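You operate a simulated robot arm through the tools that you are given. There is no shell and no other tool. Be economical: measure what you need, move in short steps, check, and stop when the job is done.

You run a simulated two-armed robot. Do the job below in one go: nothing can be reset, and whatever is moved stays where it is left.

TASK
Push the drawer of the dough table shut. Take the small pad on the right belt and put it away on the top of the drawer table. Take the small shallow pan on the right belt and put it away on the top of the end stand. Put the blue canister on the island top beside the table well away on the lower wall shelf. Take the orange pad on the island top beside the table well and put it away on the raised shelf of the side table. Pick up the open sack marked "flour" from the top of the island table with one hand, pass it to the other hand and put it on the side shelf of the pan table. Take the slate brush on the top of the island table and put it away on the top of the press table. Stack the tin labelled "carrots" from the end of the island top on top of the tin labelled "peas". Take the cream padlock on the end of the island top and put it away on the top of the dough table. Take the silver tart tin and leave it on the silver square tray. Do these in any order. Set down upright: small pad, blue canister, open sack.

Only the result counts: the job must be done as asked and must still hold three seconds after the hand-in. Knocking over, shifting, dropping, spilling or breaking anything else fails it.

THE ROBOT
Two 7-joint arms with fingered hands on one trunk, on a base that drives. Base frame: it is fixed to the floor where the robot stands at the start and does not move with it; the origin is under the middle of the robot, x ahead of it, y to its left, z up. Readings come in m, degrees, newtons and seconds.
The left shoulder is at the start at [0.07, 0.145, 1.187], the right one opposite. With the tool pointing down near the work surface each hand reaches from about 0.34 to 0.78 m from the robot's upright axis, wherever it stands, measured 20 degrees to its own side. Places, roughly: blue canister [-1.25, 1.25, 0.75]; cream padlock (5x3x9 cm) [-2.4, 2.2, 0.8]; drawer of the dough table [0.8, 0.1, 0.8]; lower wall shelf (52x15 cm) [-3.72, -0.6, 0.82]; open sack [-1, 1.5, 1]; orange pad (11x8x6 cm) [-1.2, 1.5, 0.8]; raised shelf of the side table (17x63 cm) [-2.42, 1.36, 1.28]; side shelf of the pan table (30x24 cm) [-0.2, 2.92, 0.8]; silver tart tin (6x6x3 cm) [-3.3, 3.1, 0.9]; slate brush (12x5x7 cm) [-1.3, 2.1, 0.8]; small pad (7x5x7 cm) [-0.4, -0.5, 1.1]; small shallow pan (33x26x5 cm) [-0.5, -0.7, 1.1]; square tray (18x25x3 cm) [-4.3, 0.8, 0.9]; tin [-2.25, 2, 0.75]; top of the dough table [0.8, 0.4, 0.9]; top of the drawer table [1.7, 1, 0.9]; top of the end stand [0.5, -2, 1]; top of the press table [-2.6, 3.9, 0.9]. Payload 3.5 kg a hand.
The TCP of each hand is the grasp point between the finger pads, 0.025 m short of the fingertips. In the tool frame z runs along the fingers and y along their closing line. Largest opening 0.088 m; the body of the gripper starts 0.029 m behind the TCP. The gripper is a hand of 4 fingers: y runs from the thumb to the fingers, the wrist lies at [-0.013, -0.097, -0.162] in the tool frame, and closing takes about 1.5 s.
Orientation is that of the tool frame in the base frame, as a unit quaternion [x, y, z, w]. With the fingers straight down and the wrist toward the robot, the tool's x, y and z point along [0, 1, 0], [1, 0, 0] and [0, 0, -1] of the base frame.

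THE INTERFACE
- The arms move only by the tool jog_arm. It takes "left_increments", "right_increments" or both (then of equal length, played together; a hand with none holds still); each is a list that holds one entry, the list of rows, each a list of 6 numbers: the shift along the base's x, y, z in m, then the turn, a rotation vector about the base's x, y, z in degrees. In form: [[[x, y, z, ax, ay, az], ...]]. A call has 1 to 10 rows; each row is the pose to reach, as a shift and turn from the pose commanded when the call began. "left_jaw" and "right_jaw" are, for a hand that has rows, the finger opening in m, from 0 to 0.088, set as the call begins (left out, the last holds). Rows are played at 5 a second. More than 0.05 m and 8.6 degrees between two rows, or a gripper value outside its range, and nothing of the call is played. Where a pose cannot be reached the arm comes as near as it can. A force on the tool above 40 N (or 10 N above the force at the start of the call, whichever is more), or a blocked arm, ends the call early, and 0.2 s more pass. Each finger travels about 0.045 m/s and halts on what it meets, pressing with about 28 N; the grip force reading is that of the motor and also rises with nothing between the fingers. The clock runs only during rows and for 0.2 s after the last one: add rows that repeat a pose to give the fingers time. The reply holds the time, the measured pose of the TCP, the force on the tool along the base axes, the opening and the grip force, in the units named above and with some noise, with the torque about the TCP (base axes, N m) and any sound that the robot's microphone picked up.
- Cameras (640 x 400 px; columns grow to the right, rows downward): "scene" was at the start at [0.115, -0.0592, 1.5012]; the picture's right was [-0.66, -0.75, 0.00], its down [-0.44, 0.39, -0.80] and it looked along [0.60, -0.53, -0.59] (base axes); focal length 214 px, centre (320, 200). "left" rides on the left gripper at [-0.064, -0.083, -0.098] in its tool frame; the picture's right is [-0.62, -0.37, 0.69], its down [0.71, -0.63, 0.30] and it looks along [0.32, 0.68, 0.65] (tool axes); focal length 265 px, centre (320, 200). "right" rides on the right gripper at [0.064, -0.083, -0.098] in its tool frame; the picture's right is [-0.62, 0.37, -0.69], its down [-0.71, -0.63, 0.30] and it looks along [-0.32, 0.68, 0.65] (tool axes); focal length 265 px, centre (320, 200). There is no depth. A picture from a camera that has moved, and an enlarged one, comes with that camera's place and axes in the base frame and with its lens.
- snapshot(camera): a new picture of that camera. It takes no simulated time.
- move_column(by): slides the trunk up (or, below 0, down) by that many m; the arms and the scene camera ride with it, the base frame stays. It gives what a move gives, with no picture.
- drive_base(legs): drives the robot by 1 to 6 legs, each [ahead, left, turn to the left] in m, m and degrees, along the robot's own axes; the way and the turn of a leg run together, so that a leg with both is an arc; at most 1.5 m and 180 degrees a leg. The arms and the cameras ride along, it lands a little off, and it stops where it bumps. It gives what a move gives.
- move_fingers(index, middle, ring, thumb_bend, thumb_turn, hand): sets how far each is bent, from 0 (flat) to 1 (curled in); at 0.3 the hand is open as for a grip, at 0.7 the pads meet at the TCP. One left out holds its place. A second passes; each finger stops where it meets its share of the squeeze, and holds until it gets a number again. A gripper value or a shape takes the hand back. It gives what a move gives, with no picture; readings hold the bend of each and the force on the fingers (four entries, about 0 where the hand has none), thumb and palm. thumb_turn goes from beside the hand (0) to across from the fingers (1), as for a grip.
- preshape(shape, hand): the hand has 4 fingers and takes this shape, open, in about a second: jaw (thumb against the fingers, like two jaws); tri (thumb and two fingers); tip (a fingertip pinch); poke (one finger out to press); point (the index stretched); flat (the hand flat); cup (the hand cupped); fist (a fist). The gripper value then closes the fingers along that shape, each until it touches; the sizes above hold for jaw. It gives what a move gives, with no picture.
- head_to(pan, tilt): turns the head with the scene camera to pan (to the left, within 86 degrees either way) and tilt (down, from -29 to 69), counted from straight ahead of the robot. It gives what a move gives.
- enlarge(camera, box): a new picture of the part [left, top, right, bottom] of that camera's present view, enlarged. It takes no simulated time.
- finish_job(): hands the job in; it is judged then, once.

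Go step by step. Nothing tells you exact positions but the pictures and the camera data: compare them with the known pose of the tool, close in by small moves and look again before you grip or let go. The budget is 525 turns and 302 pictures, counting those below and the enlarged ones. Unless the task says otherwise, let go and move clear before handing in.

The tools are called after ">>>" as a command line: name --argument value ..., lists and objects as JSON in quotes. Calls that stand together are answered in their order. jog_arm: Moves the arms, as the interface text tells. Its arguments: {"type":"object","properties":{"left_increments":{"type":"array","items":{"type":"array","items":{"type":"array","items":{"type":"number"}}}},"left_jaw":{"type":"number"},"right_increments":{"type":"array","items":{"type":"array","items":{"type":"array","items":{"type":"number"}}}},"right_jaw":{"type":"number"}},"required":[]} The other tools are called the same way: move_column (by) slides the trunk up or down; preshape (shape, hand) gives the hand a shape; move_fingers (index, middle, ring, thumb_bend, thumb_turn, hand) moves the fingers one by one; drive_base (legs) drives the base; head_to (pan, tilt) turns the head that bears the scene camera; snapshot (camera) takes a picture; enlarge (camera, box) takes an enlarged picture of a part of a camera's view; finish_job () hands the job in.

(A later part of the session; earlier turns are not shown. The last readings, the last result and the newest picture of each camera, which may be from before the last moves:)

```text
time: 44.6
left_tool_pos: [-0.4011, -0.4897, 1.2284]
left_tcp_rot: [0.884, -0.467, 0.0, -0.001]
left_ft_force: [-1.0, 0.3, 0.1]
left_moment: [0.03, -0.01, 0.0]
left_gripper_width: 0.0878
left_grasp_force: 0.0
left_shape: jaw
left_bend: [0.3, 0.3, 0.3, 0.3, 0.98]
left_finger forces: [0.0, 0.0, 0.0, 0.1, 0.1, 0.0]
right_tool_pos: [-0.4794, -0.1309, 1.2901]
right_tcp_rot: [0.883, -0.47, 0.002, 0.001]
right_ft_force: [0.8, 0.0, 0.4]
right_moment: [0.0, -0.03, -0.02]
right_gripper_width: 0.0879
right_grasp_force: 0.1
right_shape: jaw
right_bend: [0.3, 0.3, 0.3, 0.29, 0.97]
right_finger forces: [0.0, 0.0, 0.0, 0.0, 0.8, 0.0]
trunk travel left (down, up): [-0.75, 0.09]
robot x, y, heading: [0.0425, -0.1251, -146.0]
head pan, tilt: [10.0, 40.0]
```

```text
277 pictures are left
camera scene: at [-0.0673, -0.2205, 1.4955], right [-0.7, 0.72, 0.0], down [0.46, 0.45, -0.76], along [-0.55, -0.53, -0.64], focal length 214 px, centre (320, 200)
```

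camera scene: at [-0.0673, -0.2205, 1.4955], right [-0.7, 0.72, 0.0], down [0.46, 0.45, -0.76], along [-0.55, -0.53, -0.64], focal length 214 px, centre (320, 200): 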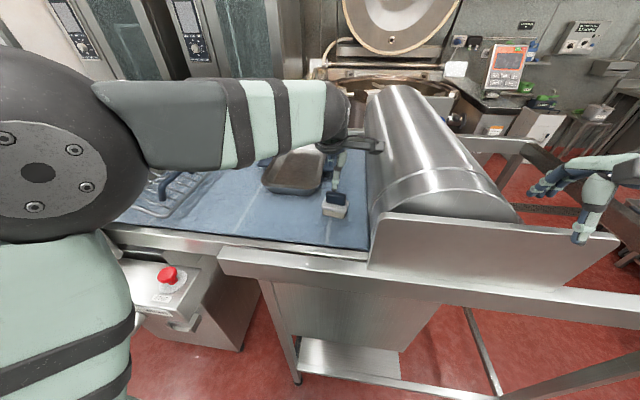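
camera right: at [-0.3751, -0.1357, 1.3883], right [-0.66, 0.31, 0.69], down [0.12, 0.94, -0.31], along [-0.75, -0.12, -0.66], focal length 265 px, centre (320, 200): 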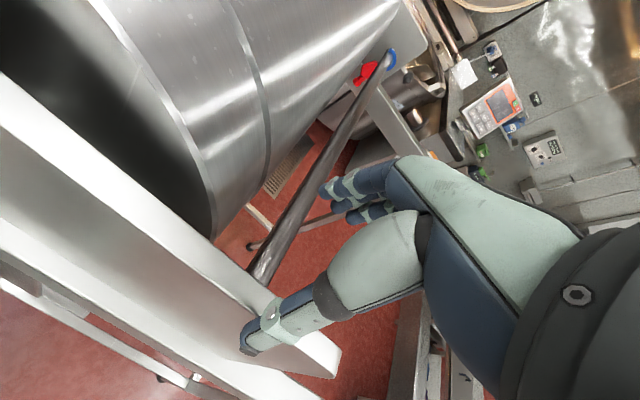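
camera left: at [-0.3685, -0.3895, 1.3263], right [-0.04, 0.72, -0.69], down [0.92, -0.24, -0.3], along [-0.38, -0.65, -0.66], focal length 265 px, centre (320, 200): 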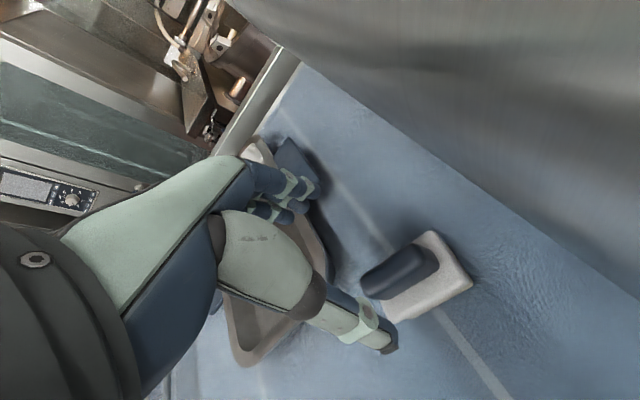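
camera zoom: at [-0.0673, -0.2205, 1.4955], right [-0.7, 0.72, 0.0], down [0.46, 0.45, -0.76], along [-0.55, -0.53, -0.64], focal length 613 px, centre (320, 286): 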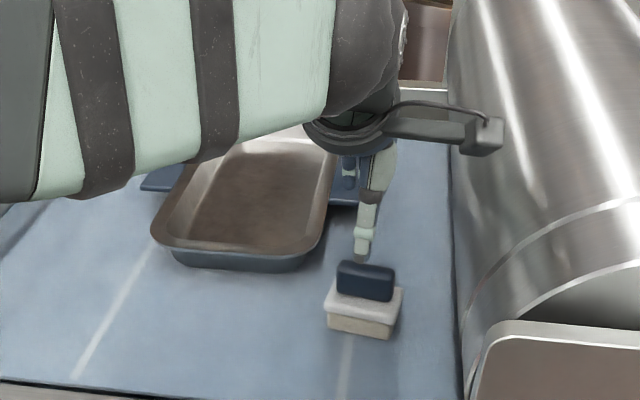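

The right thumb is beside the roll's side plate. I raise the right hand while lowering the left onto the ridge.

>>> jog_arm --right_increments '[[[0, 0, 0.04, 0, 0, 0], [0, 0, 0.08, 0, 0, 0], [0.0, 0, 0.11, 0, 0, 0], [0.04, 0.03, 0.11, 0, 0, 0]]]'

>>> jog_arm --left_increments '[[[0.003, 0.003, -0.03, 0, 0, 0], [0.004, 0.003, -0.06, 0, 0, 0], [0.004, 0.003, -0.08, 0, 0, 0]]]'

>>> snapshot --camera "left"

>>> enlarge --camera "scene" --box '[220, 100, 420, 240]'

```text
time: 45.6
left_tool_pos: [-0.3985, -0.4874, 1.2304]
left_tcp_rot: [0.884, -0.467, 0.0, -0.001]
left_ft_force: [-0.4, -0.1, -0.7]
left_moment: [0.0, -0.01, 0.01]
left_gripper_width: 0.0879
left_grasp_force: 0.0
left_shape: jaw
left_bend: [0.3, 0.3, 0.3, 0.3, 0.98]
left_finger forces: [0.1, 0.0, 0.1, 0.0, 0.0, 0.0]
right_tool_pos: [-0.5015, -0.1451, 1.4117]
right_tcp_rot: [0.884, -0.468, 0.001, 0.002]
right_ft_force: [0.1, 0.0, -0.1]
right_moment: [0.01, -0.03, 0.02]
right_gripper_width: 0.0876
right_grasp_force: 0.0
right_shape: jaw
right_bend: [0.3, 0.3, 0.3, 0.3, 0.97]
right_finger forces: [0.0, 0.1, 0.0, 0.0, 0.1, 0.1]
right hand out of reach, approached as far as the arm can: row 1, 2, 3, 4
trunk travel left (down, up): [-0.75, 0.09]
robot x, y, heading: [0.036, -0.1298, -145.8]
head pan, tilt: [10.0, 40.0]
```

```text
time: 46.4
left_tool_pos: [-0.394, -0.4855, 1.1489]
left_tcp_rot: [0.885, -0.466, -0.001, 0.0]
left_ft_force: [0.8, 0.2, 0.1]
left_moment: [0.04, -0.01, 0.02]
left_gripper_width: 0.0879
left_grasp_force: 0.1
left_shape: jaw
left_bend: [0.3, 0.3, 0.3, 0.3, 0.98]
left_finger forces: [0.1, 0.0, 0.0, 0.1, 0.0, 0.1]
right_tool_pos: [-0.5026, -0.1456, 1.4097]
right_tcp_rot: [0.884, -0.468, 0.002, 0.002]
right_ft_force: [-0.8, -0.9, 0.0]
right_moment: [-0.01, -0.02, 0.02]
right_gripper_width: 0.0877
right_grasp_force: 0.2
right_shape: jaw
right_bend: [0.3, 0.3, 0.3, 0.3, 0.97]
right_finger forces: [0.0, 0.0, 0.0, 0.0, 0.0, 0.1]
trunk travel left (down, up): [-0.75, 0.09]
robot x, y, heading: [0.0373, -0.1289, -145.9]
head pan, tilt: [10.0, 40.0]
```

```text
276 pictures are left
camera left: at [-0.3622, -0.3862, 1.2481], right [-0.05, 0.72, -0.69], down [0.92, -0.23, -0.3], along [-0.38, -0.65, -0.65], focal length 265 px, centre (320, 200)
```

left: 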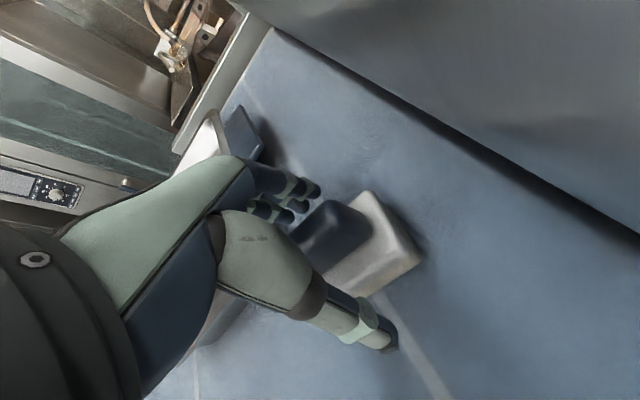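

```text
2.86 times, centred on (320, 170) of scene
camera zoom: at [-0.0642, -0.2195, 1.4958], right [-0.7, 0.72, 0.0], down [0.46, 0.45, -0.77], along [-0.55, -0.53, -0.64], focal length 613 px, centre (320, 286)
```

zoom: 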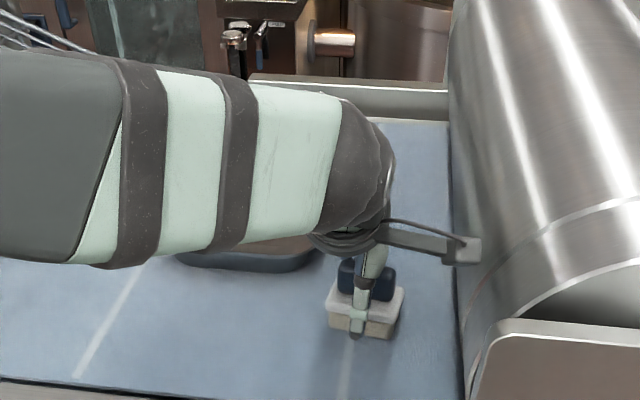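

The ridge is between thumb and fingers. I lower 1 cm and close.

>>> jog_arm --left_increments '[[[0, 0, -0.01, 0, 0, 0], [0, 0, -0.01, 0, 0, 0], [0, 0, -0.01, 0, 0, 0], [0, 0, -0.01, 0, 0, 0], [0, 0, -0.01, 0, 0, 0], [0, 0, -0.01, 0, 0, 0], [0, 0, -0.01, 0, 0, 0], [0, 0, -0.01, 0, 0, 0], [0, 0, -0.01, 0, 0, 0]]]' --left_jaw 0

>>> snapshot --camera "left"

```text
time: 48.4
left_tool_pos: [-0.3947, -0.4865, 1.1403]
left_tcp_rot: [0.884, -0.467, -0.001, -0.002]
left_ft_force: [0.1, 0.1, -0.4]
left_moment: [-0.02, -0.01, 0.04]
left_gripper_width: 0.0367
left_grasp_force: 27.6
left_shape: jaw
left_bend: [0.74, 0.5, 0.45, 0.72, 1.0]
left_finger forces: [14.9, 6.8, 3.5, 0.0, 24.5, 0.1]
right_tool_pos: [-0.5023, -0.1454, 1.4096]
right_tcp_rot: [0.883, -0.469, 0.002, 0.002]
right_ft_force: [0.1, -0.6, -0.3]
right_moment: [0.03, 0.0, 0.0]
right_gripper_width: 0.0878
right_grasp_force: 0.1
right_shape: jaw
right_bend: [0.3, 0.3, 0.3, 0.3, 0.97]
right_finger forces: [0.0, 0.1, 0.0, 0.1, 0.0, 0.0]
trunk travel left (down, up): [-0.75, 0.09]
robot x, y, heading: [0.039, -0.1313, -145.8]
head pan, tilt: [10.0, 40.0]
```

```text
274 pictures are left
camera left: at [-0.3617, -0.3862, 1.2384], right [-0.05, 0.72, -0.69], down [0.92, -0.23, -0.3], along [-0.38, -0.65, -0.65], focal length 265 px, centre (320, 200)
```

left: 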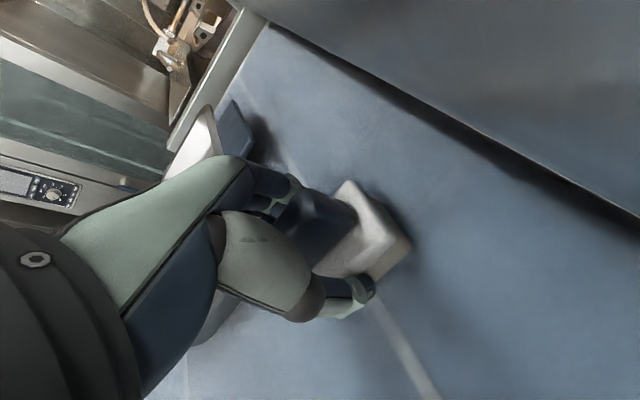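

Gripped. I lift and look.

>>> jog_arm --left_increments '[[[0, 0, 0.03, 0, 0, 0], [0, 0, 0.06, 0, 0, 0], [0, 0, 0.1, 0, 0, 0], [0, 0, 0.15, 0, 0, 0], [0, 0, 0.19, 0, 0, 0]]]'

>>> snapshot --camera "left"

>>> snapshot --camera "scene"

```text
time: 49.6
left_tool_pos: [-0.3956, -0.4851, 1.3306]
left_tcp_rot: [0.884, -0.468, 0.001, -0.001]
left_ft_force: [0.7, 0.6, -0.4]
left_moment: [0.02, 0.0, -0.01]
left_gripper_width: 0.0368
left_grasp_force: 28.3
left_shape: jaw
left_bend: [0.74, 0.5, 0.45, 0.72, 0.99]
left_finger forces: [15.0, 7.0, 3.6, 0.0, 24.7, 0.0]
right_tool_pos: [-0.5019, -0.1439, 1.4093]
right_tcp_rot: [0.883, -0.469, 0.002, 0.002]
right_ft_force: [-0.4, 0.5, 0.1]
right_moment: [0.01, 0.01, 0.02]
right_gripper_width: 0.0881
right_grasp_force: 0.1
right_shape: jaw
right_bend: [0.3, 0.3, 0.3, 0.3, 0.97]
right_finger forces: [0.0, 0.0, 0.0, 0.0, 0.0, 0.0]
trunk travel left (down, up): [-0.75, 0.09]
robot x, y, heading: [0.0407, -0.1333, -145.6]
head pan, tilt: [10.0, 40.0]
```

```text
273 pictures are left
camera left: at [-0.3621, -0.3861, 1.429], right [-0.04, 0.72, -0.69], down [0.92, -0.23, -0.3], along [-0.38, -0.65, -0.65], focal length 265 px, centre (320, 200)
```

left: 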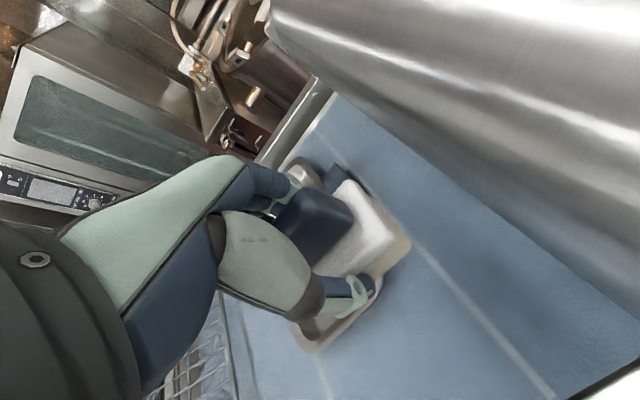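

```text
272 pictures are left
camera scene: at [-0.0635, -0.2191, 1.4959], right [-0.7, 0.72, 0.0], down [0.46, 0.45, -0.77], along [-0.55, -0.53, -0.64], focal length 214 px, centre (320, 200)
```

scene: 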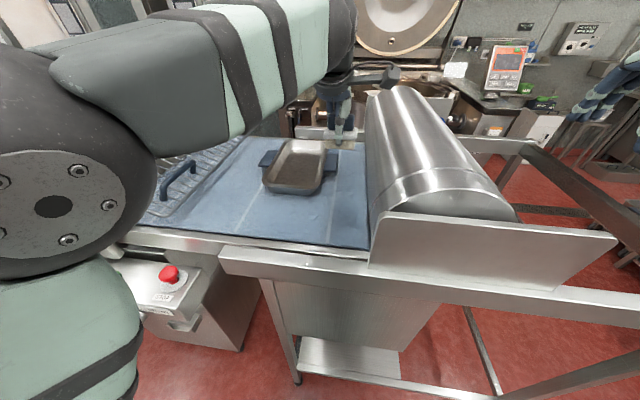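

The pad is held upright. I back away from the belt, turn toward the passage at the table's right end and look.

>>> drive_base --legs '[[-0.3, 0, 0], [0, 0, 90]]'

>>> head_to --pan 0 --tilt 25

>>> snapshot --camera "scene"

>>> head_to --pan 45 --tilt 25

>>> snapshot --camera "scene"

```text
time: 55.4
left_tool_pos: [0.641, -0.3982, 1.3307]
left_tcp_rot: [0.956, 0.295, 0.0, -0.001]
left_ft_force: [-0.3, -0.5, -0.8]
left_moment: [0.02, 0.0, 0.02]
left_gripper_width: 0.036
left_grasp_force: 28.1
left_shape: jaw
left_bend: [0.74, 0.5, 0.45, 0.72, 0.99]
left_finger forces: [15.2, 7.3, 3.5, 0.0, 24.3, 0.1]
right_tool_pos: [0.2999, -0.5047, 1.409]
right_tcp_rot: [0.956, 0.293, 0.003, 0.0]
right_ft_force: [0.4, -0.1, -0.7]
right_moment: [-0.01, 0.0, 0.02]
right_gripper_width: 0.088
right_grasp_force: 0.1
right_shape: jaw
right_bend: [0.3, 0.3, 0.3, 0.3, 0.97]
right_finger forces: [0.1, 0.0, 0.0, 0.0, 0.0, 0.0]
trunk travel left (down, up): [-0.75, 0.09]
robot x, y, heading: [0.2847, 0.0343, -55.8]
head pan, tilt: [10.0, 40.0]
```

```text
time: 56.2
left_tool_pos: [0.641, -0.399, 1.3306]
left_tcp_rot: [0.956, 0.294, 0.0, -0.002]
left_ft_force: [-0.6, 0.2, -0.9]
left_moment: [-0.02, -0.02, 0.01]
left_gripper_width: 0.036
left_grasp_force: 28.3
left_shape: jaw
left_bend: [0.74, 0.5, 0.45, 0.72, 0.99]
left_finger forces: [15.1, 7.2, 3.5, 0.0, 24.3, 0.1]
right_tool_pos: [0.3004, -0.5055, 1.4104]
right_tcp_rot: [0.956, 0.294, 0.003, 0.0]
right_ft_force: [0.4, -0.6, 0.6]
right_moment: [0.0, 0.0, 0.0]
right_gripper_width: 0.0876
right_grasp_force: 0.1
right_shape: jaw
right_bend: [0.3, 0.3, 0.3, 0.3, 0.97]
right_finger forces: [0.0, 0.0, 0.1, 0.1, 0.1, 0.0]
trunk travel left (down, up): [-0.75, 0.09]
robot x, y, heading: [0.2901, 0.0363, -55.7]
head pan, tilt: [0.0, 25.0]
```

```text
271 pictures are left
camera scene: at [0.3657, -0.0826, 1.5191], right [-0.83, -0.56, 0.0], down [-0.24, 0.35, -0.91], along [0.51, -0.75, -0.42], focal length 214 px, centre (320, 200)
```

scene: 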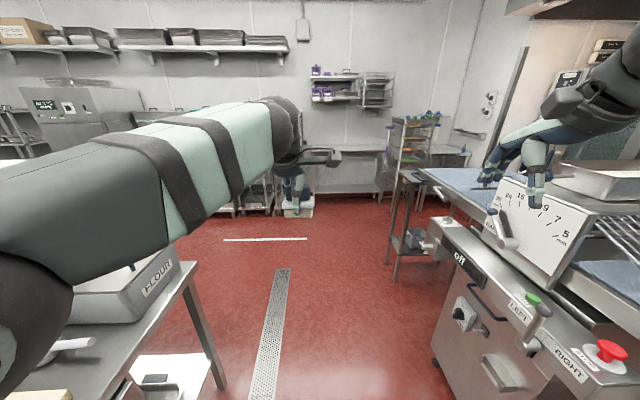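

```text
time: 57.3
left_tool_pos: [0.6402, -0.399, 1.3298]
left_tcp_rot: [0.955, 0.295, 0.001, -0.001]
left_ft_force: [-0.2, -0.4, -0.5]
left_moment: [-0.01, -0.01, 0.02]
left_gripper_width: 0.036
left_grasp_force: 28.4
left_shape: jaw
left_bend: [0.74, 0.5, 0.45, 0.72, 0.99]
left_finger forces: [15.0, 7.2, 3.5, 0.0, 24.3, 0.0]
right_tool_pos: [0.2988, -0.5056, 1.4091]
right_tcp_rot: [0.956, 0.293, 0.004, 0.0]
right_ft_force: [0.7, 0.3, 0.4]
right_moment: [0.0, -0.03, -0.02]
right_gripper_width: 0.0878
right_grasp_force: 0.1
right_shape: jaw
right_bend: [0.3, 0.3, 0.3, 0.3, 0.97]
right_finger forces: [0.0, 0.1, 0.0, 0.0, 0.0, 0.1]
trunk travel left (down, up): [-0.75, 0.09]
robot x, y, heading: [0.288, 0.036, -55.8]
head pan, tilt: [45.0, 25.0]
```

```text
270 pictures are left
camera scene: at [0.4043, -0.0239, 1.5192], right [-0.19, -0.98, 0.0], down [-0.42, 0.08, -0.91], along [0.89, -0.17, -0.42], focal length 214 px, centre (320, 200)
```

scene: 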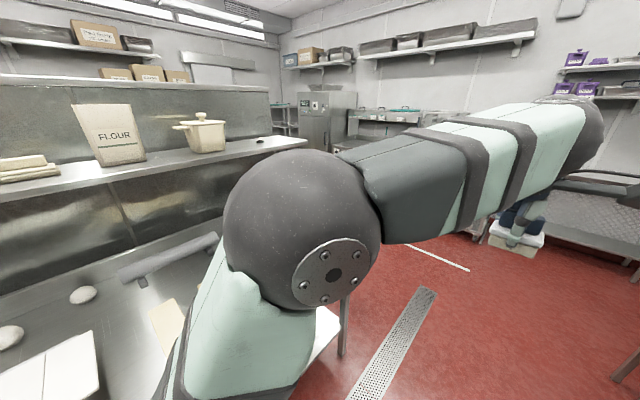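

The passage is clear. I drive along it past the table's end.

>>> drive_base --legs '[[1.4, 0, 0]]'

>>> head_to --pan 85 --tilt 28

>>> snapshot --camera "scene"

>>> head_to --pan 30 --tilt 28

>>> snapshot --camera "scene"

```text
time: 64.3
left_tool_pos: [1.433, -1.5596, 1.33]
left_tcp_rot: [0.955, 0.296, 0.001, 0.0]
left_ft_force: [0.4, 0.1, -1.2]
left_moment: [0.0, -0.01, 0.03]
left_gripper_width: 0.0362
left_grasp_force: 28.3
left_shape: jaw
left_bend: [0.74, 0.5, 0.45, 0.72, 0.99]
left_finger forces: [15.2, 7.3, 3.5, 0.1, 24.4, 0.0]
right_tool_pos: [1.0897, -1.6658, 1.4094]
right_tcp_rot: [0.956, 0.294, 0.003, 0.001]
right_ft_force: [0.1, 0.6, 0.5]
right_moment: [0.01, 0.01, 0.01]
right_gripper_width: 0.0879
right_grasp_force: 0.1
right_shape: jaw
right_bend: [0.3, 0.3, 0.3, 0.3, 0.97]
right_finger forces: [0.0, 0.0, 0.0, 0.1, 0.0, 0.1]
trunk travel left (down, up): [-0.75, 0.09]
robot x, y, heading: [1.0776, -1.1235, -55.4]
head pan, tilt: [45.0, 25.0]
```

```text
time: 65.4
left_tool_pos: [1.4318, -1.5591, 1.3298]
left_tcp_rot: [0.955, 0.295, 0.0, -0.001]
left_ft_force: [0.0, 0.3, -0.9]
left_moment: [-0.02, 0.0, -0.01]
left_gripper_width: 0.0362
left_grasp_force: 28.2
left_shape: jaw
left_bend: [0.74, 0.5, 0.45, 0.72, 0.99]
left_finger forces: [15.1, 7.3, 3.4, 0.0, 24.4, 0.0]
right_tool_pos: [1.0915, -1.6662, 1.4088]
right_tcp_rot: [0.956, 0.294, 0.003, 0.0]
right_ft_force: [0.2, -0.5, 1.0]
right_moment: [-0.02, -0.03, 0.0]
right_gripper_width: 0.088
right_grasp_force: 0.1
right_shape: jaw
right_bend: [0.3, 0.3, 0.3, 0.3, 0.97]
right_finger forces: [0.0, 0.0, 0.0, 0.1, 0.1, 0.0]
trunk travel left (down, up): [-0.75, 0.09]
robot x, y, heading: [1.0757, -1.1222, -55.8]
head pan, tilt: [85.0, 28.0]
```

```text
269 pictures are left
camera scene: at [1.1837, -1.1233, 1.5144], right [0.49, -0.87, 0.0], down [-0.41, -0.23, -0.88], along [0.77, 0.43, -0.47], focal length 214 px, centre (320, 200)
```

scene: 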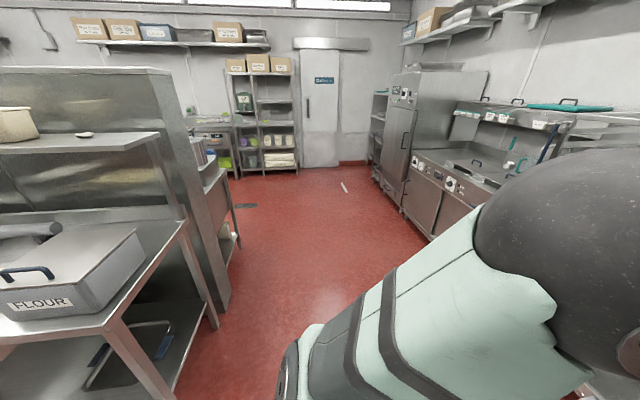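

```text
time: 66.6
left_tool_pos: [1.4324, -1.5596, 1.3304]
left_tcp_rot: [0.955, 0.296, 0.0, -0.002]
left_ft_force: [0.3, 0.5, -0.2]
left_moment: [0.01, 0.0, 0.01]
left_gripper_width: 0.0361
left_grasp_force: 27.7
left_shape: jaw
left_bend: [0.74, 0.5, 0.45, 0.72, 0.99]
left_finger forces: [15.0, 7.3, 3.5, 0.0, 24.5, 0.0]
right_tool_pos: [1.0921, -1.6671, 1.4093]
right_tcp_rot: [0.956, 0.294, 0.003, 0.0]
right_ft_force: [0.3, -0.1, 0.2]
right_moment: [0.02, 0.0, -0.04]
right_gripper_width: 0.0878
right_grasp_force: 0.1
right_shape: jaw
right_bend: [0.3, 0.3, 0.3, 0.3, 0.97]
right_finger forces: [0.0, 0.0, 0.0, 0.0, 0.0, 0.0]
trunk travel left (down, up): [-0.75, 0.09]
robot x, y, heading: [1.0746, -1.1225, -55.4]
head pan, tilt: [30.0, 28.0]
```

```text
268 pictures are left
camera scene: at [1.1865, -1.2073, 1.5144], right [-0.43, -0.9, 0.0], down [-0.42, 0.2, -0.88], along [0.8, -0.38, -0.47], focal length 214 px, centre (320, 200)
```

scene: 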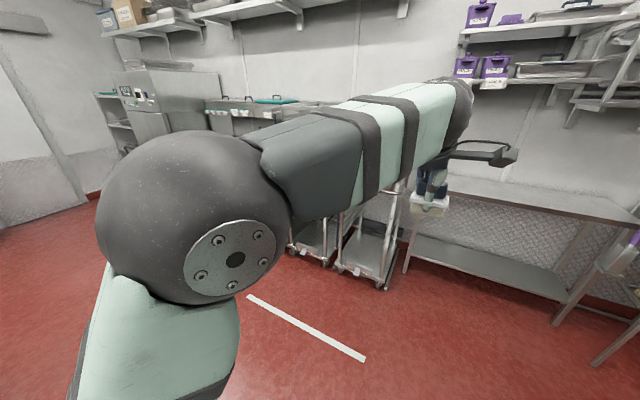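

The drawer table is behind the screen, reached round its end; there is wide floor beyond. I drive round in steps.

>>> drive_base --legs '[[0.3, 0, 0], [0, 0, 91.5], [1.2, 0, 0], [1.25, 0, 0]]'

>>> head_to --pan 80 --tilt 28

>>> snapshot --camera "scene"

```text
time: 84.2
left_tool_pos: [3.654, 0.4376, 1.3291]
left_tcp_rot: [0.454, 0.891, 0.0, 0.001]
left_ft_force: [-0.6, 0.3, -0.9]
left_moment: [0.02, 0.02, -0.01]
left_gripper_width: 0.036
left_grasp_force: 28.4
left_shape: jaw
left_bend: [0.74, 0.51, 0.45, 0.72, 0.99]
left_finger forces: [15.2, 7.3, 3.6, 0.2, 24.0, 0.1]
right_tool_pos: [3.7717, 0.098, 1.4102]
right_tcp_rot: [0.456, 0.89, 0.003, -0.002]
right_ft_force: [-0.1, -0.4, 0.4]
right_moment: [0.0, -0.01, -0.01]
right_gripper_width: 0.0877
right_grasp_force: 0.0
right_shape: jaw
right_bend: [0.3, 0.3, 0.3, 0.3, 0.97]
right_finger forces: [0.0, 0.1, 0.0, 0.0, 0.0, 0.0]
trunk travel left (down, up): [-0.75, 0.09]
robot x, y, heading: [3.2294, 0.0679, 36.1]
head pan, tilt: [30.0, 28.0]
```

```text
time: 85.4
left_tool_pos: [3.6553, 0.4366, 1.3292]
left_tcp_rot: [0.453, 0.892, 0.0, -0.001]
left_ft_force: [-0.3, 0.3, -0.9]
left_moment: [-0.02, 0.04, 0.01]
left_gripper_width: 0.0356
left_grasp_force: 27.4
left_shape: jaw
left_bend: [0.74, 0.51, 0.45, 0.72, 0.99]
left_finger forces: [15.2, 7.2, 3.4, 0.0, 24.2, 0.0]
right_tool_pos: [3.7703, 0.099, 1.4087]
right_tcp_rot: [0.456, 0.89, 0.002, -0.002]
right_ft_force: [-0.1, 0.4, -0.4]
right_moment: [0.0, 0.0, -0.01]
right_gripper_width: 0.0878
right_grasp_force: 0.1
right_shape: jaw
right_bend: [0.3, 0.3, 0.3, 0.3, 0.97]
right_finger forces: [0.1, 0.0, 0.0, 0.0, 0.0, 0.1]
trunk travel left (down, up): [-0.75, 0.09]
robot x, y, heading: [3.2303, 0.0709, 35.9]
head pan, tilt: [80.0, 28.0]
```

```text
267 pictures are left
camera scene: at [3.2312, 0.1789, 1.5144], right [0.9, 0.44, 0.0], down [0.2, -0.42, -0.88], along [-0.39, 0.79, -0.47], focal length 214 px, centre (320, 200)
```

scene: 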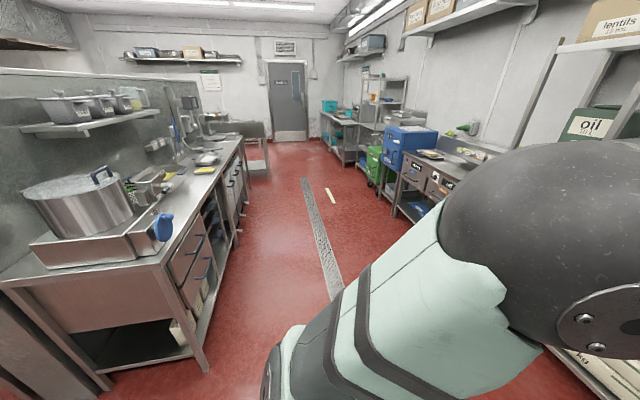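

I strafe along the table and turn to face it.

>>> drive_base --legs '[[0, 1.45, 0], [0, 0.2, 0], [0, 0, 90], [0, 0, 90]]'

>>> head_to --pan -5 --tilt 40

>>> snapshot --camera "scene"

```text
time: 101.4
left_tool_pos: [1.8504, 1.0371, 1.3299]
left_tcp_rot: [0.892, -0.452, 0.0, 0.0]
left_ft_force: [-0.6, 0.6, -1.0]
left_moment: [0.0, 0.01, 0.02]
left_gripper_width: 0.0356
left_grasp_force: 27.9
left_shape: jaw
left_bend: [0.74, 0.51, 0.46, 0.73, 0.99]
left_finger forces: [15.2, 7.2, 3.6, 0.0, 23.4, 0.0]
right_tool_pos: [1.7337, 1.3745, 1.4095]
right_tcp_rot: [0.891, -0.455, 0.002, 0.002]
right_ft_force: [0.4, 0.1, 0.5]
right_moment: [0.01, -0.04, 0.02]
right_gripper_width: 0.0878
right_grasp_force: 0.0
right_shape: jaw
right_bend: [0.3, 0.3, 0.3, 0.3, 0.97]
right_finger forces: [0.0, 0.0, 0.0, 0.0, 0.1, 0.0]
trunk travel left (down, up): [-0.75, 0.09]
robot x, y, heading: [2.2737, 1.408, -144.0]
head pan, tilt: [80.0, 28.0]
```

```text
time: 103.0
left_tool_pos: [1.8504, 1.0366, 1.3302]
left_tcp_rot: [0.892, -0.453, 0.0, -0.001]
left_ft_force: [-0.5, -0.9, -0.3]
left_moment: [0.04, 0.0, 0.03]
left_gripper_width: 0.0354
left_grasp_force: 27.4
left_shape: jaw
left_bend: [0.74, 0.51, 0.46, 0.73, 0.99]
left_finger forces: [15.2, 7.2, 3.6, 0.1, 23.4, 0.1]
right_tool_pos: [1.7344, 1.3756, 1.4095]
right_tcp_rot: [0.891, -0.453, 0.002, 0.002]
right_ft_force: [-0.1, 0.4, 0.5]
right_moment: [0.03, 0.04, 0.0]
right_gripper_width: 0.0878
right_grasp_force: 0.0
right_shape: jaw
right_bend: [0.3, 0.3, 0.3, 0.3, 0.97]
right_finger forces: [0.0, 0.0, 0.1, 0.0, 0.0, 0.1]
trunk travel left (down, up): [-0.75, 0.09]
robot x, y, heading: [2.273, 1.4067, -144.0]
head pan, tilt: [-5.0, 40.0]
```

```text
266 pictures are left
camera scene: at [2.1599, 1.3308, 1.4959], right [-0.52, 0.86, 0.0], down [0.55, 0.33, -0.77], along [-0.66, -0.4, -0.64], focal length 214 px, centre (320, 200)
```

scene: 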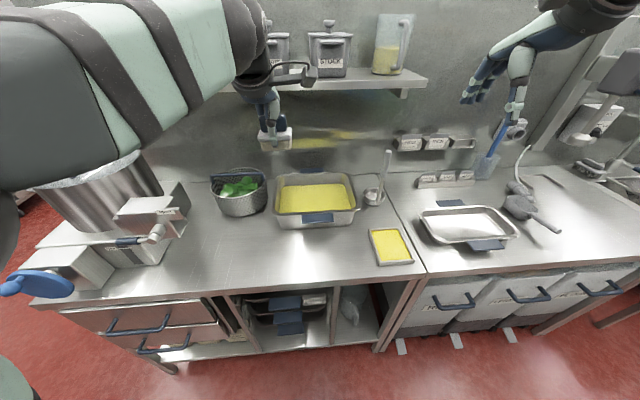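

A clear spot on the drawer table is in front of the yellow pan, near (1.82, 1.085). I lower the pad toward it.

>>> jog_arm --left_increments '[[[-0.015, 0.024, -0.03, 0, 0, 0], [-0.03, 0.048, -0.06, 0, 0, 0], [-0.03, 0.048, -0.11, 0, 0, 0], [-0.03, 0.048, -0.16, 0, 0, 0], [-0.03, 0.048, -0.21, 0, 0, 0], [-0.03, 0.048, -0.26, 0, 0, 0], [-0.03, 0.048, -0.31, 0, 0, 0]]]'

>>> snapshot --camera "scene"

>>> snapshot --camera "left"

```text
time: 104.6
left_tool_pos: [1.8185, 1.0833, 1.0203]
left_tcp_rot: [0.893, -0.45, -0.004, -0.002]
left_ft_force: [-0.7, -0.7, -0.3]
left_moment: [0.03, 0.0, 0.02]
left_gripper_width: 0.0355
left_grasp_force: 27.7
left_shape: jaw
left_bend: [0.74, 0.51, 0.46, 0.73, 0.99]
left_finger forces: [15.2, 7.0, 3.6, 0.0, 23.9, 0.0]
right_tool_pos: [1.7318, 1.3722, 1.4096]
right_tcp_rot: [0.891, -0.454, 0.002, 0.001]
right_ft_force: [0.2, 0.0, 0.5]
right_moment: [0.01, 0.0, 0.0]
right_gripper_width: 0.0881
right_grasp_force: 0.1
right_shape: jaw
right_bend: [0.3, 0.3, 0.3, 0.3, 0.97]
right_finger forces: [0.0, 0.0, 0.0, 0.1, 0.0, 0.0]
trunk travel left (down, up): [-0.75, 0.09]
robot x, y, heading: [2.2743, 1.401, -143.6]
head pan, tilt: [-5.0, 40.0]
```

```text
265 pictures are left
camera scene: at [2.1584, 1.3297, 1.4957], right [-0.52, 0.86, 0.0], down [0.55, 0.33, -0.77], along [-0.66, -0.4, -0.64], focal length 214 px, centre (320, 200)
```

scene: 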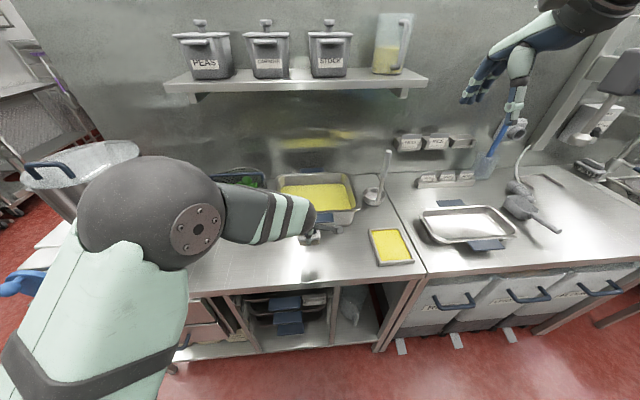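

```text
264 pictures are left
camera left: at [1.8487, 1.1826, 1.1192], right [-0.08, 0.72, -0.69], down [0.93, -0.2, -0.31], along [-0.36, -0.66, -0.66], focal length 265 px, centre (320, 200)
```

left: 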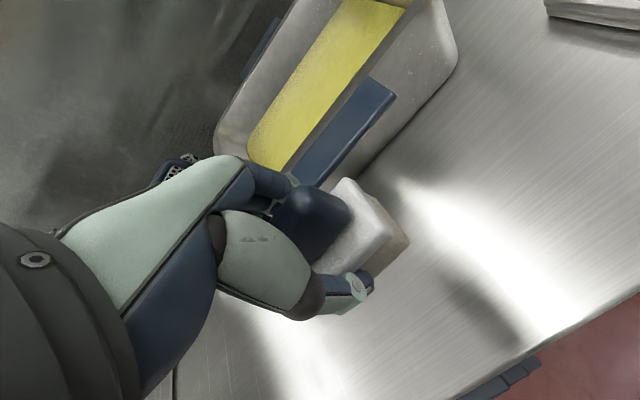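

The fingers are close to the yellow pan's handle, so I shift 4 cm toward me and lower slowly until contact.

>>> jog_arm --left_increments '[[[0.032, 0.024, 0, 0, 0, 0], [0.032, 0.024, -0.03, 0, 0, 0], [0.032, 0.024, -0.04, 0, 0, 0], [0.032, 0.024, -0.05, 0, 0, 0]]]'

>>> snapshot --camera "left"

```text
time: 105.6
left_tool_pos: [1.8535, 1.1029, 0.9765]
left_tcp_rot: [0.896, -0.444, -0.012, -0.006]
left_ft_force: [-0.9, 0.1, -0.2]
left_moment: [0.01, -0.03, 0.0]
left_gripper_width: 0.0354
left_grasp_force: 28.1
left_shape: jaw
left_bend: [0.74, 0.51, 0.46, 0.73, 0.99]
left_finger forces: [15.2, 7.0, 3.5, 0.1, 24.1, 0.0]
right_tool_pos: [1.7345, 1.3733, 1.4098]
right_tcp_rot: [0.891, -0.454, 0.002, 0.003]
right_ft_force: [-0.1, -0.4, -0.2]
right_moment: [0.0, 0.01, 0.02]
right_gripper_width: 0.0882
right_grasp_force: 0.1
right_shape: jaw
right_bend: [0.3, 0.3, 0.3, 0.3, 0.97]
right_finger forces: [0.1, 0.0, 0.0, 0.0, 0.0, 0.0]
trunk travel left (down, up): [-0.75, 0.09]
robot x, y, heading: [2.2706, 1.4079, -143.7]
head pan, tilt: [-5.0, 40.0]
```

```text
263 pictures are left
camera left: at [1.8818, 1.2029, 1.0753], right [-0.09, 0.73, -0.68], down [0.93, -0.18, -0.32], along [-0.36, -0.66, -0.66], focal length 265 px, centre (320, 200)
```

left: 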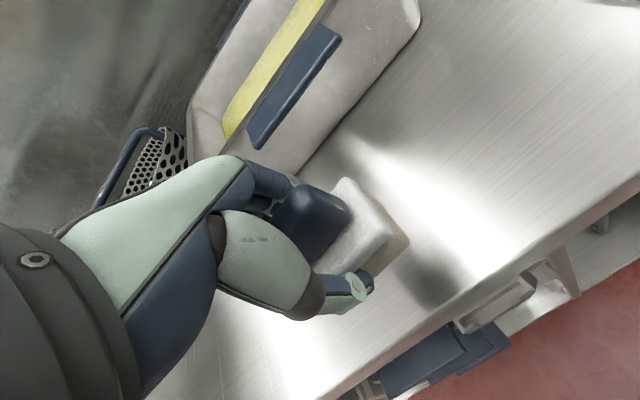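

>>> jog_arm --left_increments '[[[0, 0, -0.006, 0, 0, 0], [0, 0, -0.012, 0, 0, 0], [0, 0, -0.018, 0, 0, 0], [0, 0, -0.024, 0, 0, 0]]]'

>>> snapshot --camera "left"

```text
time: 106.6
left_tool_pos: [1.8521, 1.1036, 0.949]
left_tcp_rot: [0.896, -0.444, -0.007, -0.006]
left_ft_force: [0.2, -0.4, -1.2]
left_moment: [0.0, 0.01, 0.02]
left_gripper_width: 0.0351
left_grasp_force: 27.9
left_shape: jaw
left_bend: [0.74, 0.51, 0.46, 0.73, 0.99]
left_finger forces: [15.2, 6.9, 3.5, 0.0, 24.1, 0.1]
right_tool_pos: [1.7331, 1.3722, 1.4088]
right_tcp_rot: [0.891, -0.454, 0.001, 0.001]
right_ft_force: [-0.4, -0.2, -0.1]
right_moment: [0.0, 0.02, 0.01]
right_gripper_width: 0.0879
right_grasp_force: 0.1
right_shape: jaw
right_bend: [0.3, 0.3, 0.3, 0.3, 0.97]
right_finger forces: [0.1, 0.0, 0.0, 0.0, 0.0, 0.0]
trunk travel left (down, up): [-0.75, 0.09]
robot x, y, heading: [2.2741, 1.404, -143.9]
head pan, tilt: [-5.0, 40.0]
```

```text
262 pictures are left
camera left: at [1.8808, 1.2029, 1.0484], right [-0.09, 0.73, -0.68], down [0.93, -0.18, -0.32], along [-0.35, -0.66, -0.66], focal length 265 px, centre (320, 200)
```

left: 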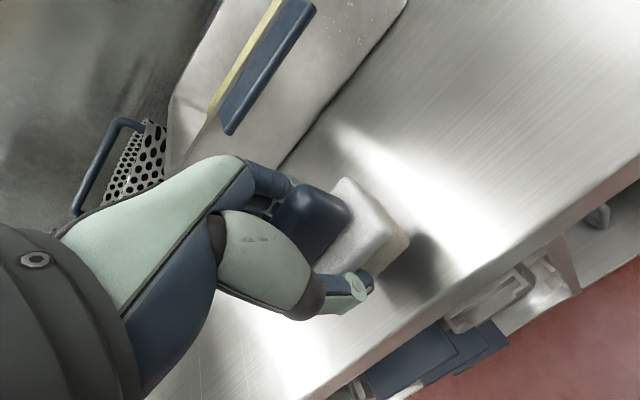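

>>> jog_arm --left_increments '[[[0, 0, -0.005, 0, 0, 0], [0, 0, -0.01, 0, 0, 0], [0, 0, -0.015, 0, 0, 0], [0, 0, -0.02, 0, 0, 0], [0, 0, -0.025, 0, 0, 0]]]'

>>> snapshot --camera "left"

```text
time: 107.8
left_tool_pos: [1.8528, 1.1046, 0.9245]
left_tcp_rot: [0.895, -0.446, -0.004, -0.003]
left_ft_force: [-0.8, -0.2, 0.1]
left_moment: [0.0, 0.01, -0.01]
left_gripper_width: 0.0352
left_grasp_force: 27.8
left_shape: jaw
left_bend: [0.74, 0.51, 0.46, 0.73, 0.99]
left_finger forces: [15.3, 7.0, 3.5, 0.0, 24.2, 0.0]
right_tool_pos: [1.7328, 1.374, 1.4094]
right_tcp_rot: [0.891, -0.454, 0.002, 0.003]
right_ft_force: [-0.2, -0.6, 0.3]
right_moment: [0.02, 0.01, 0.01]
right_gripper_width: 0.0879
right_grasp_force: 0.1
right_shape: jaw
right_bend: [0.3, 0.3, 0.3, 0.3, 0.97]
right_finger forces: [0.0, 0.0, 0.1, 0.0, 0.0, 0.1]
trunk travel left (down, up): [-0.75, 0.09]
robot x, y, heading: [2.2779, 1.4068, -143.8]
head pan, tilt: [-5.0, 40.0]
```

```text
261 pictures are left
camera left: at [1.8814, 1.2043, 1.0219], right [-0.08, 0.72, -0.69], down [0.93, -0.19, -0.31], along [-0.35, -0.66, -0.66], focal length 265 px, centre (320, 200)
```

left: 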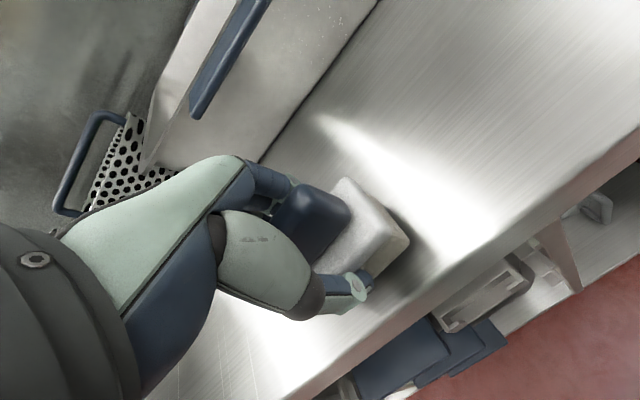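

>>> jog_arm --left_increments '[[[0, 0, -0.004, 0, 0, 0], [0, 0, -0.008, 0, 0, 0], [0, 0, -0.012, 0, 0, 0]]]'

>>> enlarge --camera "left" --box '[220, 130, 460, 340]'

```text
time: 108.6
left_tool_pos: [1.8517, 1.1046, 0.9145]
left_tcp_rot: [0.894, -0.449, -0.006, 0.003]
left_ft_force: [1.1, 1.5, 22.4]
left_moment: [-0.11, 0.09, -0.04]
left_gripper_width: 0.0356
left_grasp_force: 28.2
left_shape: jaw
left_bend: [0.74, 0.51, 0.49, 0.73, 0.99]
left_finger forces: [16.0, 8.4, 3.2, 0.0, 26.8, 0.0]
right_tool_pos: [1.7374, 1.3765, 1.4122]
right_tcp_rot: [0.891, -0.454, 0.001, 0.004]
right_ft_force: [-0.6, 0.0, -0.8]
right_moment: [0.0, -0.01, -0.01]
right_gripper_width: 0.0881
right_grasp_force: 0.0
right_shape: jaw
right_bend: [0.3, 0.3, 0.3, 0.3, 0.97]
right_finger forces: [0.0, 0.0, 0.0, 0.0, 0.0, 0.0]
trunk travel left (down, up): [-0.75, 0.09]
robot x, y, heading: [2.2717, 1.4078, -143.7]
head pan, tilt: [-5.0, 40.0]
```

```text
1.90 times, centred on (340, 235) of left
camera zoom: at [1.8824, 1.2059, 1.0127], right [-0.09, 0.72, -0.69], down [0.93, -0.19, -0.32], along [-0.36, -0.67, -0.65], focal length 506 px, centre (282, 133)
```

zoom: 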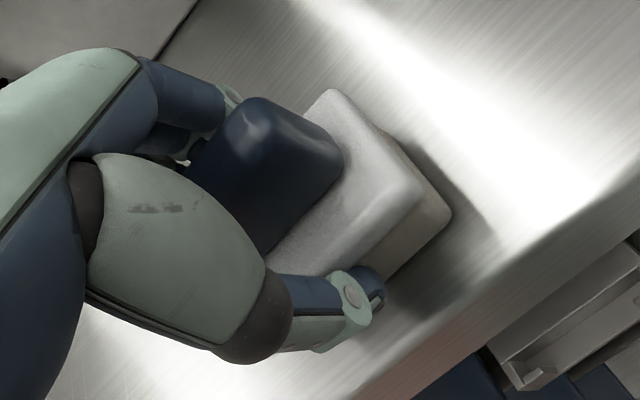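

Contact. I relieve the pressure slightly and open the hand.

>>> jog_arm --left_increments '[[[0, 0, 0.003, 0, 0, 0], [0, 0, 0.003, 0, 0, 0]]]'

>>> jog_arm --left_increments '[[[0, 0, 0, 0, 0, 0], [0, 0, 0, 0, 0, 0], [0, 0, 0, 0, 0, 0], [0, 0, 0, 0, 0, 0], [0, 0, 0, 0, 0, 0], [0, 0, 0, 0, 0, 0], [0, 0, 0, 0, 0, 0], [0, 0, 0, 0, 0, 0]]]' --left_jaw 0.088

>>> snapshot --camera "left"

```text
time: 109.2
left_tool_pos: [1.8539, 1.104, 0.9141]
left_tcp_rot: [0.894, -0.449, -0.003, 0.002]
left_ft_force: [-5.4, -2.4, 27.3]
left_moment: [-0.23, 0.29, -0.13]
left_gripper_width: 0.0362
left_grasp_force: 27.8
left_shape: jaw
left_bend: [0.74, 0.5, 0.48, 0.74, 0.99]
left_finger forces: [18.4, 9.1, 4.3, 0.0, 25.3, 0.0]
right_tool_pos: [1.7348, 1.376, 1.4098]
right_tcp_rot: [0.891, -0.454, 0.001, 0.004]
right_ft_force: [-0.6, 0.7, 0.2]
right_moment: [0.02, -0.03, 0.0]
right_gripper_width: 0.0878
right_grasp_force: 0.1
right_shape: jaw
right_bend: [0.3, 0.3, 0.3, 0.3, 0.97]
right_finger forces: [0.0, 0.0, 0.0, 0.0, 0.0, 0.1]
trunk travel left (down, up): [-0.75, 0.09]
robot x, y, heading: [2.2736, 1.4068, -144.1]
head pan, tilt: [-5.0, 40.0]
```

```text
time: 111.0
left_tool_pos: [1.8517, 1.1064, 0.913]
left_tcp_rot: [0.893, -0.449, -0.003, -0.002]
left_ft_force: [-0.2, 0.0, 0.1]
left_moment: [0.01, -0.01, 0.01]
left_gripper_width: 0.0876
left_grasp_force: 0.2
left_shape: jaw
left_bend: [0.3, 0.3, 0.3, 0.3, 0.98]
left_finger forces: [0.0, 0.1, 0.0, 0.0, 0.2, 0.0]
right_tool_pos: [1.7338, 1.3746, 1.4092]
right_tcp_rot: [0.891, -0.455, 0.002, 0.002]
right_ft_force: [0.4, -0.4, 0.5]
right_moment: [0.0, 0.04, 0.0]
right_gripper_width: 0.0877
right_grasp_force: 0.2
right_shape: jaw
right_bend: [0.3, 0.3, 0.3, 0.3, 0.97]
right_finger forces: [0.1, 0.0, 0.0, 0.0, 0.0, 0.0]
trunk travel left (down, up): [-0.75, 0.09]
robot x, y, heading: [2.2732, 1.4073, -144.1]
head pan, tilt: [-5.0, 40.0]
```

```text
259 pictures are left
camera left: at [1.8818, 1.2062, 1.0122], right [-0.08, 0.72, -0.69], down [0.93, -0.2, -0.31], along [-0.36, -0.66, -0.66], focal length 265 px, centre (320, 200)
```

left: 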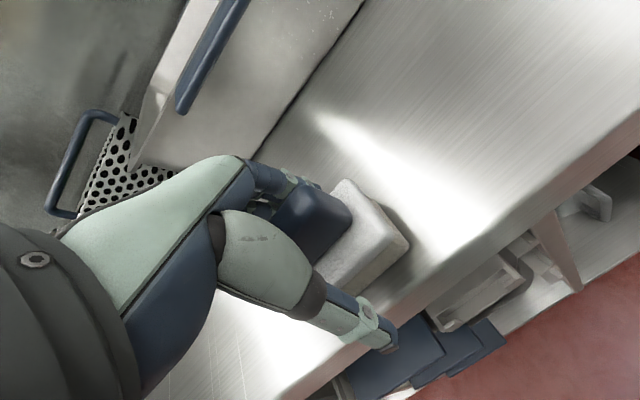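

Released and standing. I rise straight up.

>>> jog_arm --left_increments '[[[0, 0, 0.02, 0, 0, 0], [0, 0, 0.05, 0, 0, 0], [0, 0, 0.1, 0, 0, 0], [0, 0, 0.15, 0, 0, 0], [0, 0, 0.2, 0, 0, 0], [0, 0, 0.25, 0, 0, 0], [0, 0, 0.3, 0, 0, 0], [0, 0, 0.35, 0, 0, 0], [0, 0, 0.4, 0, 0, 0]]]'

>>> snapshot --camera "scene"

```text
time: 113.0
left_tool_pos: [1.853, 1.1099, 1.3132]
left_tcp_rot: [0.892, -0.452, 0.001, 0.0]
left_ft_force: [-0.5, 0.4, 0.6]
left_moment: [0.01, 0.01, 0.0]
left_gripper_width: 0.0879
left_grasp_force: 0.1
left_shape: jaw
left_bend: [0.3, 0.3, 0.3, 0.3, 0.98]
left_finger forces: [0.1, 0.1, 0.1, 0.0, 0.0, 0.1]
right_tool_pos: [1.7335, 1.3743, 1.4102]
right_tcp_rot: [0.891, -0.454, 0.001, 0.004]
right_ft_force: [-0.7, -0.4, 0.4]
right_moment: [-0.02, 0.01, -0.02]
right_gripper_width: 0.088
right_grasp_force: 0.1
right_shape: jaw
right_bend: [0.3, 0.3, 0.3, 0.3, 0.97]
right_finger forces: [0.0, 0.1, 0.1, 0.0, 0.0, 0.0]
trunk travel left (down, up): [-0.75, 0.09]
robot x, y, heading: [2.2704, 1.4047, -144.2]
head pan, tilt: [-5.0, 40.0]
```

```text
258 pictures are left
camera scene: at [2.1602, 1.3318, 1.4959], right [-0.52, 0.86, 0.0], down [0.55, 0.33, -0.77], along [-0.66, -0.4, -0.64], focal length 214 px, centre (320, 200)
```

scene: 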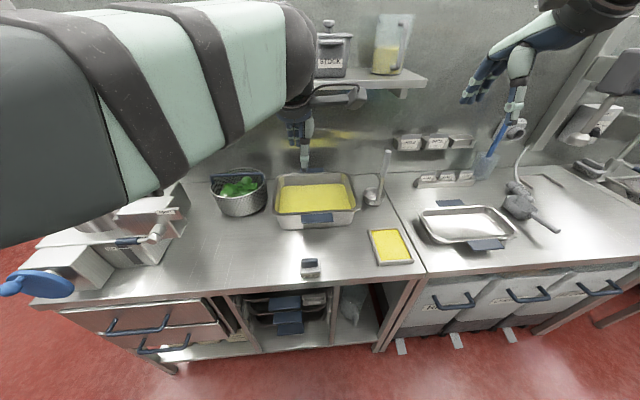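

The small pad stands well. Next the shallow pan on the belt: I retrace my route.

>>> drive_base --legs '[[-0.15, 0, 0], [0, 0, 90], [1.5, 0, 0], [0.15, 0, 0], [0, -1.3, 0], [0, -1.3, 0]]'

>>> head_to --pan -45 --tilt 25

>>> snapshot --camera "scene"

```text
time: 138.4
left_tool_pos: [1.6299, -1.8096, 1.3115]
left_tcp_rot: [0.947, 0.323, -0.001, -0.001]
left_ft_force: [0.5, 0.7, -0.2]
left_moment: [0.04, 0.02, -0.03]
left_gripper_width: 0.0876
left_grasp_force: 0.1
left_shape: jaw
left_bend: [0.3, 0.3, 0.3, 0.3, 0.98]
left_finger forces: [0.0, 0.1, 0.0, 0.1, 0.1, 0.0]
right_tool_pos: [1.37, -1.9368, 1.4108]
right_tcp_rot: [0.947, 0.321, 0.002, 0.0]
right_ft_force: [0.1, -0.4, -0.8]
right_moment: [0.03, 0.02, 0.03]
right_gripper_width: 0.0877
right_grasp_force: 0.0
right_shape: jaw
right_bend: [0.3, 0.3, 0.3, 0.3, 0.97]
right_finger forces: [0.1, 0.0, 0.1, 0.0, 0.0, 0.0]
trunk travel left (down, up): [-0.75, 0.09]
robot x, y, heading: [1.3265, -1.3954, -52.7]
head pan, tilt: [-5.0, 40.0]
```

```text
time: 139.5
left_tool_pos: [1.6311, -1.8093, 1.3123]
left_tcp_rot: [0.947, 0.323, 0.0, 0.0]
left_ft_force: [-0.5, -0.1, -0.4]
left_moment: [-0.02, 0.03, 0.0]
left_gripper_width: 0.0874
left_grasp_force: 0.1
left_shape: jaw
left_bend: [0.3, 0.3, 0.3, 0.3, 0.98]
left_finger forces: [0.0, 0.0, 0.0, 0.0, 0.0, 0.0]
right_tool_pos: [1.3687, -1.9377, 1.4098]
right_tcp_rot: [0.947, 0.321, 0.003, -0.001]
right_ft_force: [-0.2, 0.2, -0.5]
right_moment: [-0.03, 0.02, -0.01]
right_gripper_width: 0.0879
right_grasp_force: 0.1
right_shape: jaw
right_bend: [0.3, 0.3, 0.3, 0.3, 0.97]
right_finger forces: [0.0, 0.0, 0.0, 0.0, 0.0, 0.1]
trunk travel left (down, up): [-0.75, 0.09]
robot x, y, heading: [1.3208, -1.3959, -52.8]
head pan, tilt: [-45.0, 25.0]
```

```text
257 pictures are left
camera scene: at [1.3419, -1.5293, 1.5192], right [-0.99, 0.13, 0.0], down [0.05, 0.42, -0.91], along [-0.12, -0.9, -0.42], focal length 214 px, centre (320, 200)
```

scene: 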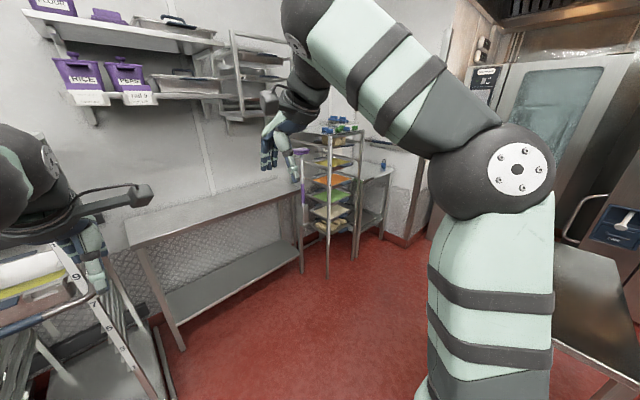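

>>> head_to --pan -86 --tilt 35

>>> snapshot --camera "scene"

```text
time: 140.6
left_tool_pos: [1.6311, -1.8102, 1.3116]
left_tcp_rot: [0.947, 0.322, 0.0, -0.001]
left_ft_force: [0.4, -0.1, -0.7]
left_moment: [-0.01, 0.0, 0.0]
left_gripper_width: 0.0875
left_grasp_force: 0.0
left_shape: jaw
left_bend: [0.3, 0.3, 0.3, 0.3, 0.98]
left_finger forces: [0.0, 0.1, 0.0, 0.0, 0.1, 0.1]
right_tool_pos: [1.3693, -1.937, 1.4097]
right_tcp_rot: [0.947, 0.321, 0.003, 0.0]
right_ft_force: [0.5, -0.1, 0.1]
right_moment: [0.04, 0.01, 0.0]
right_gripper_width: 0.088
right_grasp_force: 0.0
right_shape: jaw
right_bend: [0.3, 0.3, 0.3, 0.3, 0.97]
right_finger forces: [0.0, 0.1, 0.1, 0.0, 0.0, 0.0]
trunk travel left (down, up): [-0.75, 0.09]
robot x, y, heading: [1.3239, -1.3955, -52.3]
head pan, tilt: [-85.9, 35.0]
```

```text
256 pictures are left
camera scene: at [1.2878, -1.4966, 1.5034], right [-0.66, 0.75, 0.0], down [0.43, 0.38, -0.82], along [-0.61, -0.54, -0.57], focal length 214 px, centre (320, 200)
```

scene: 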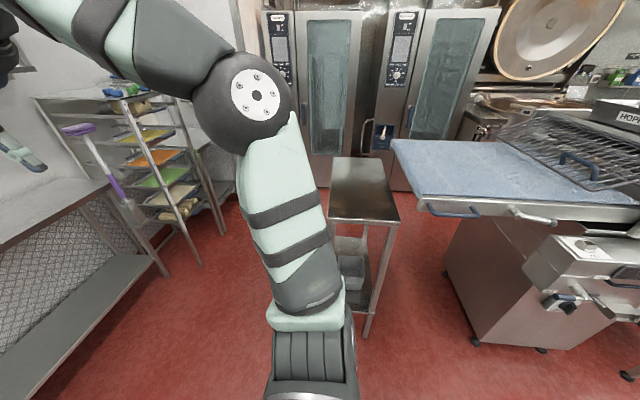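

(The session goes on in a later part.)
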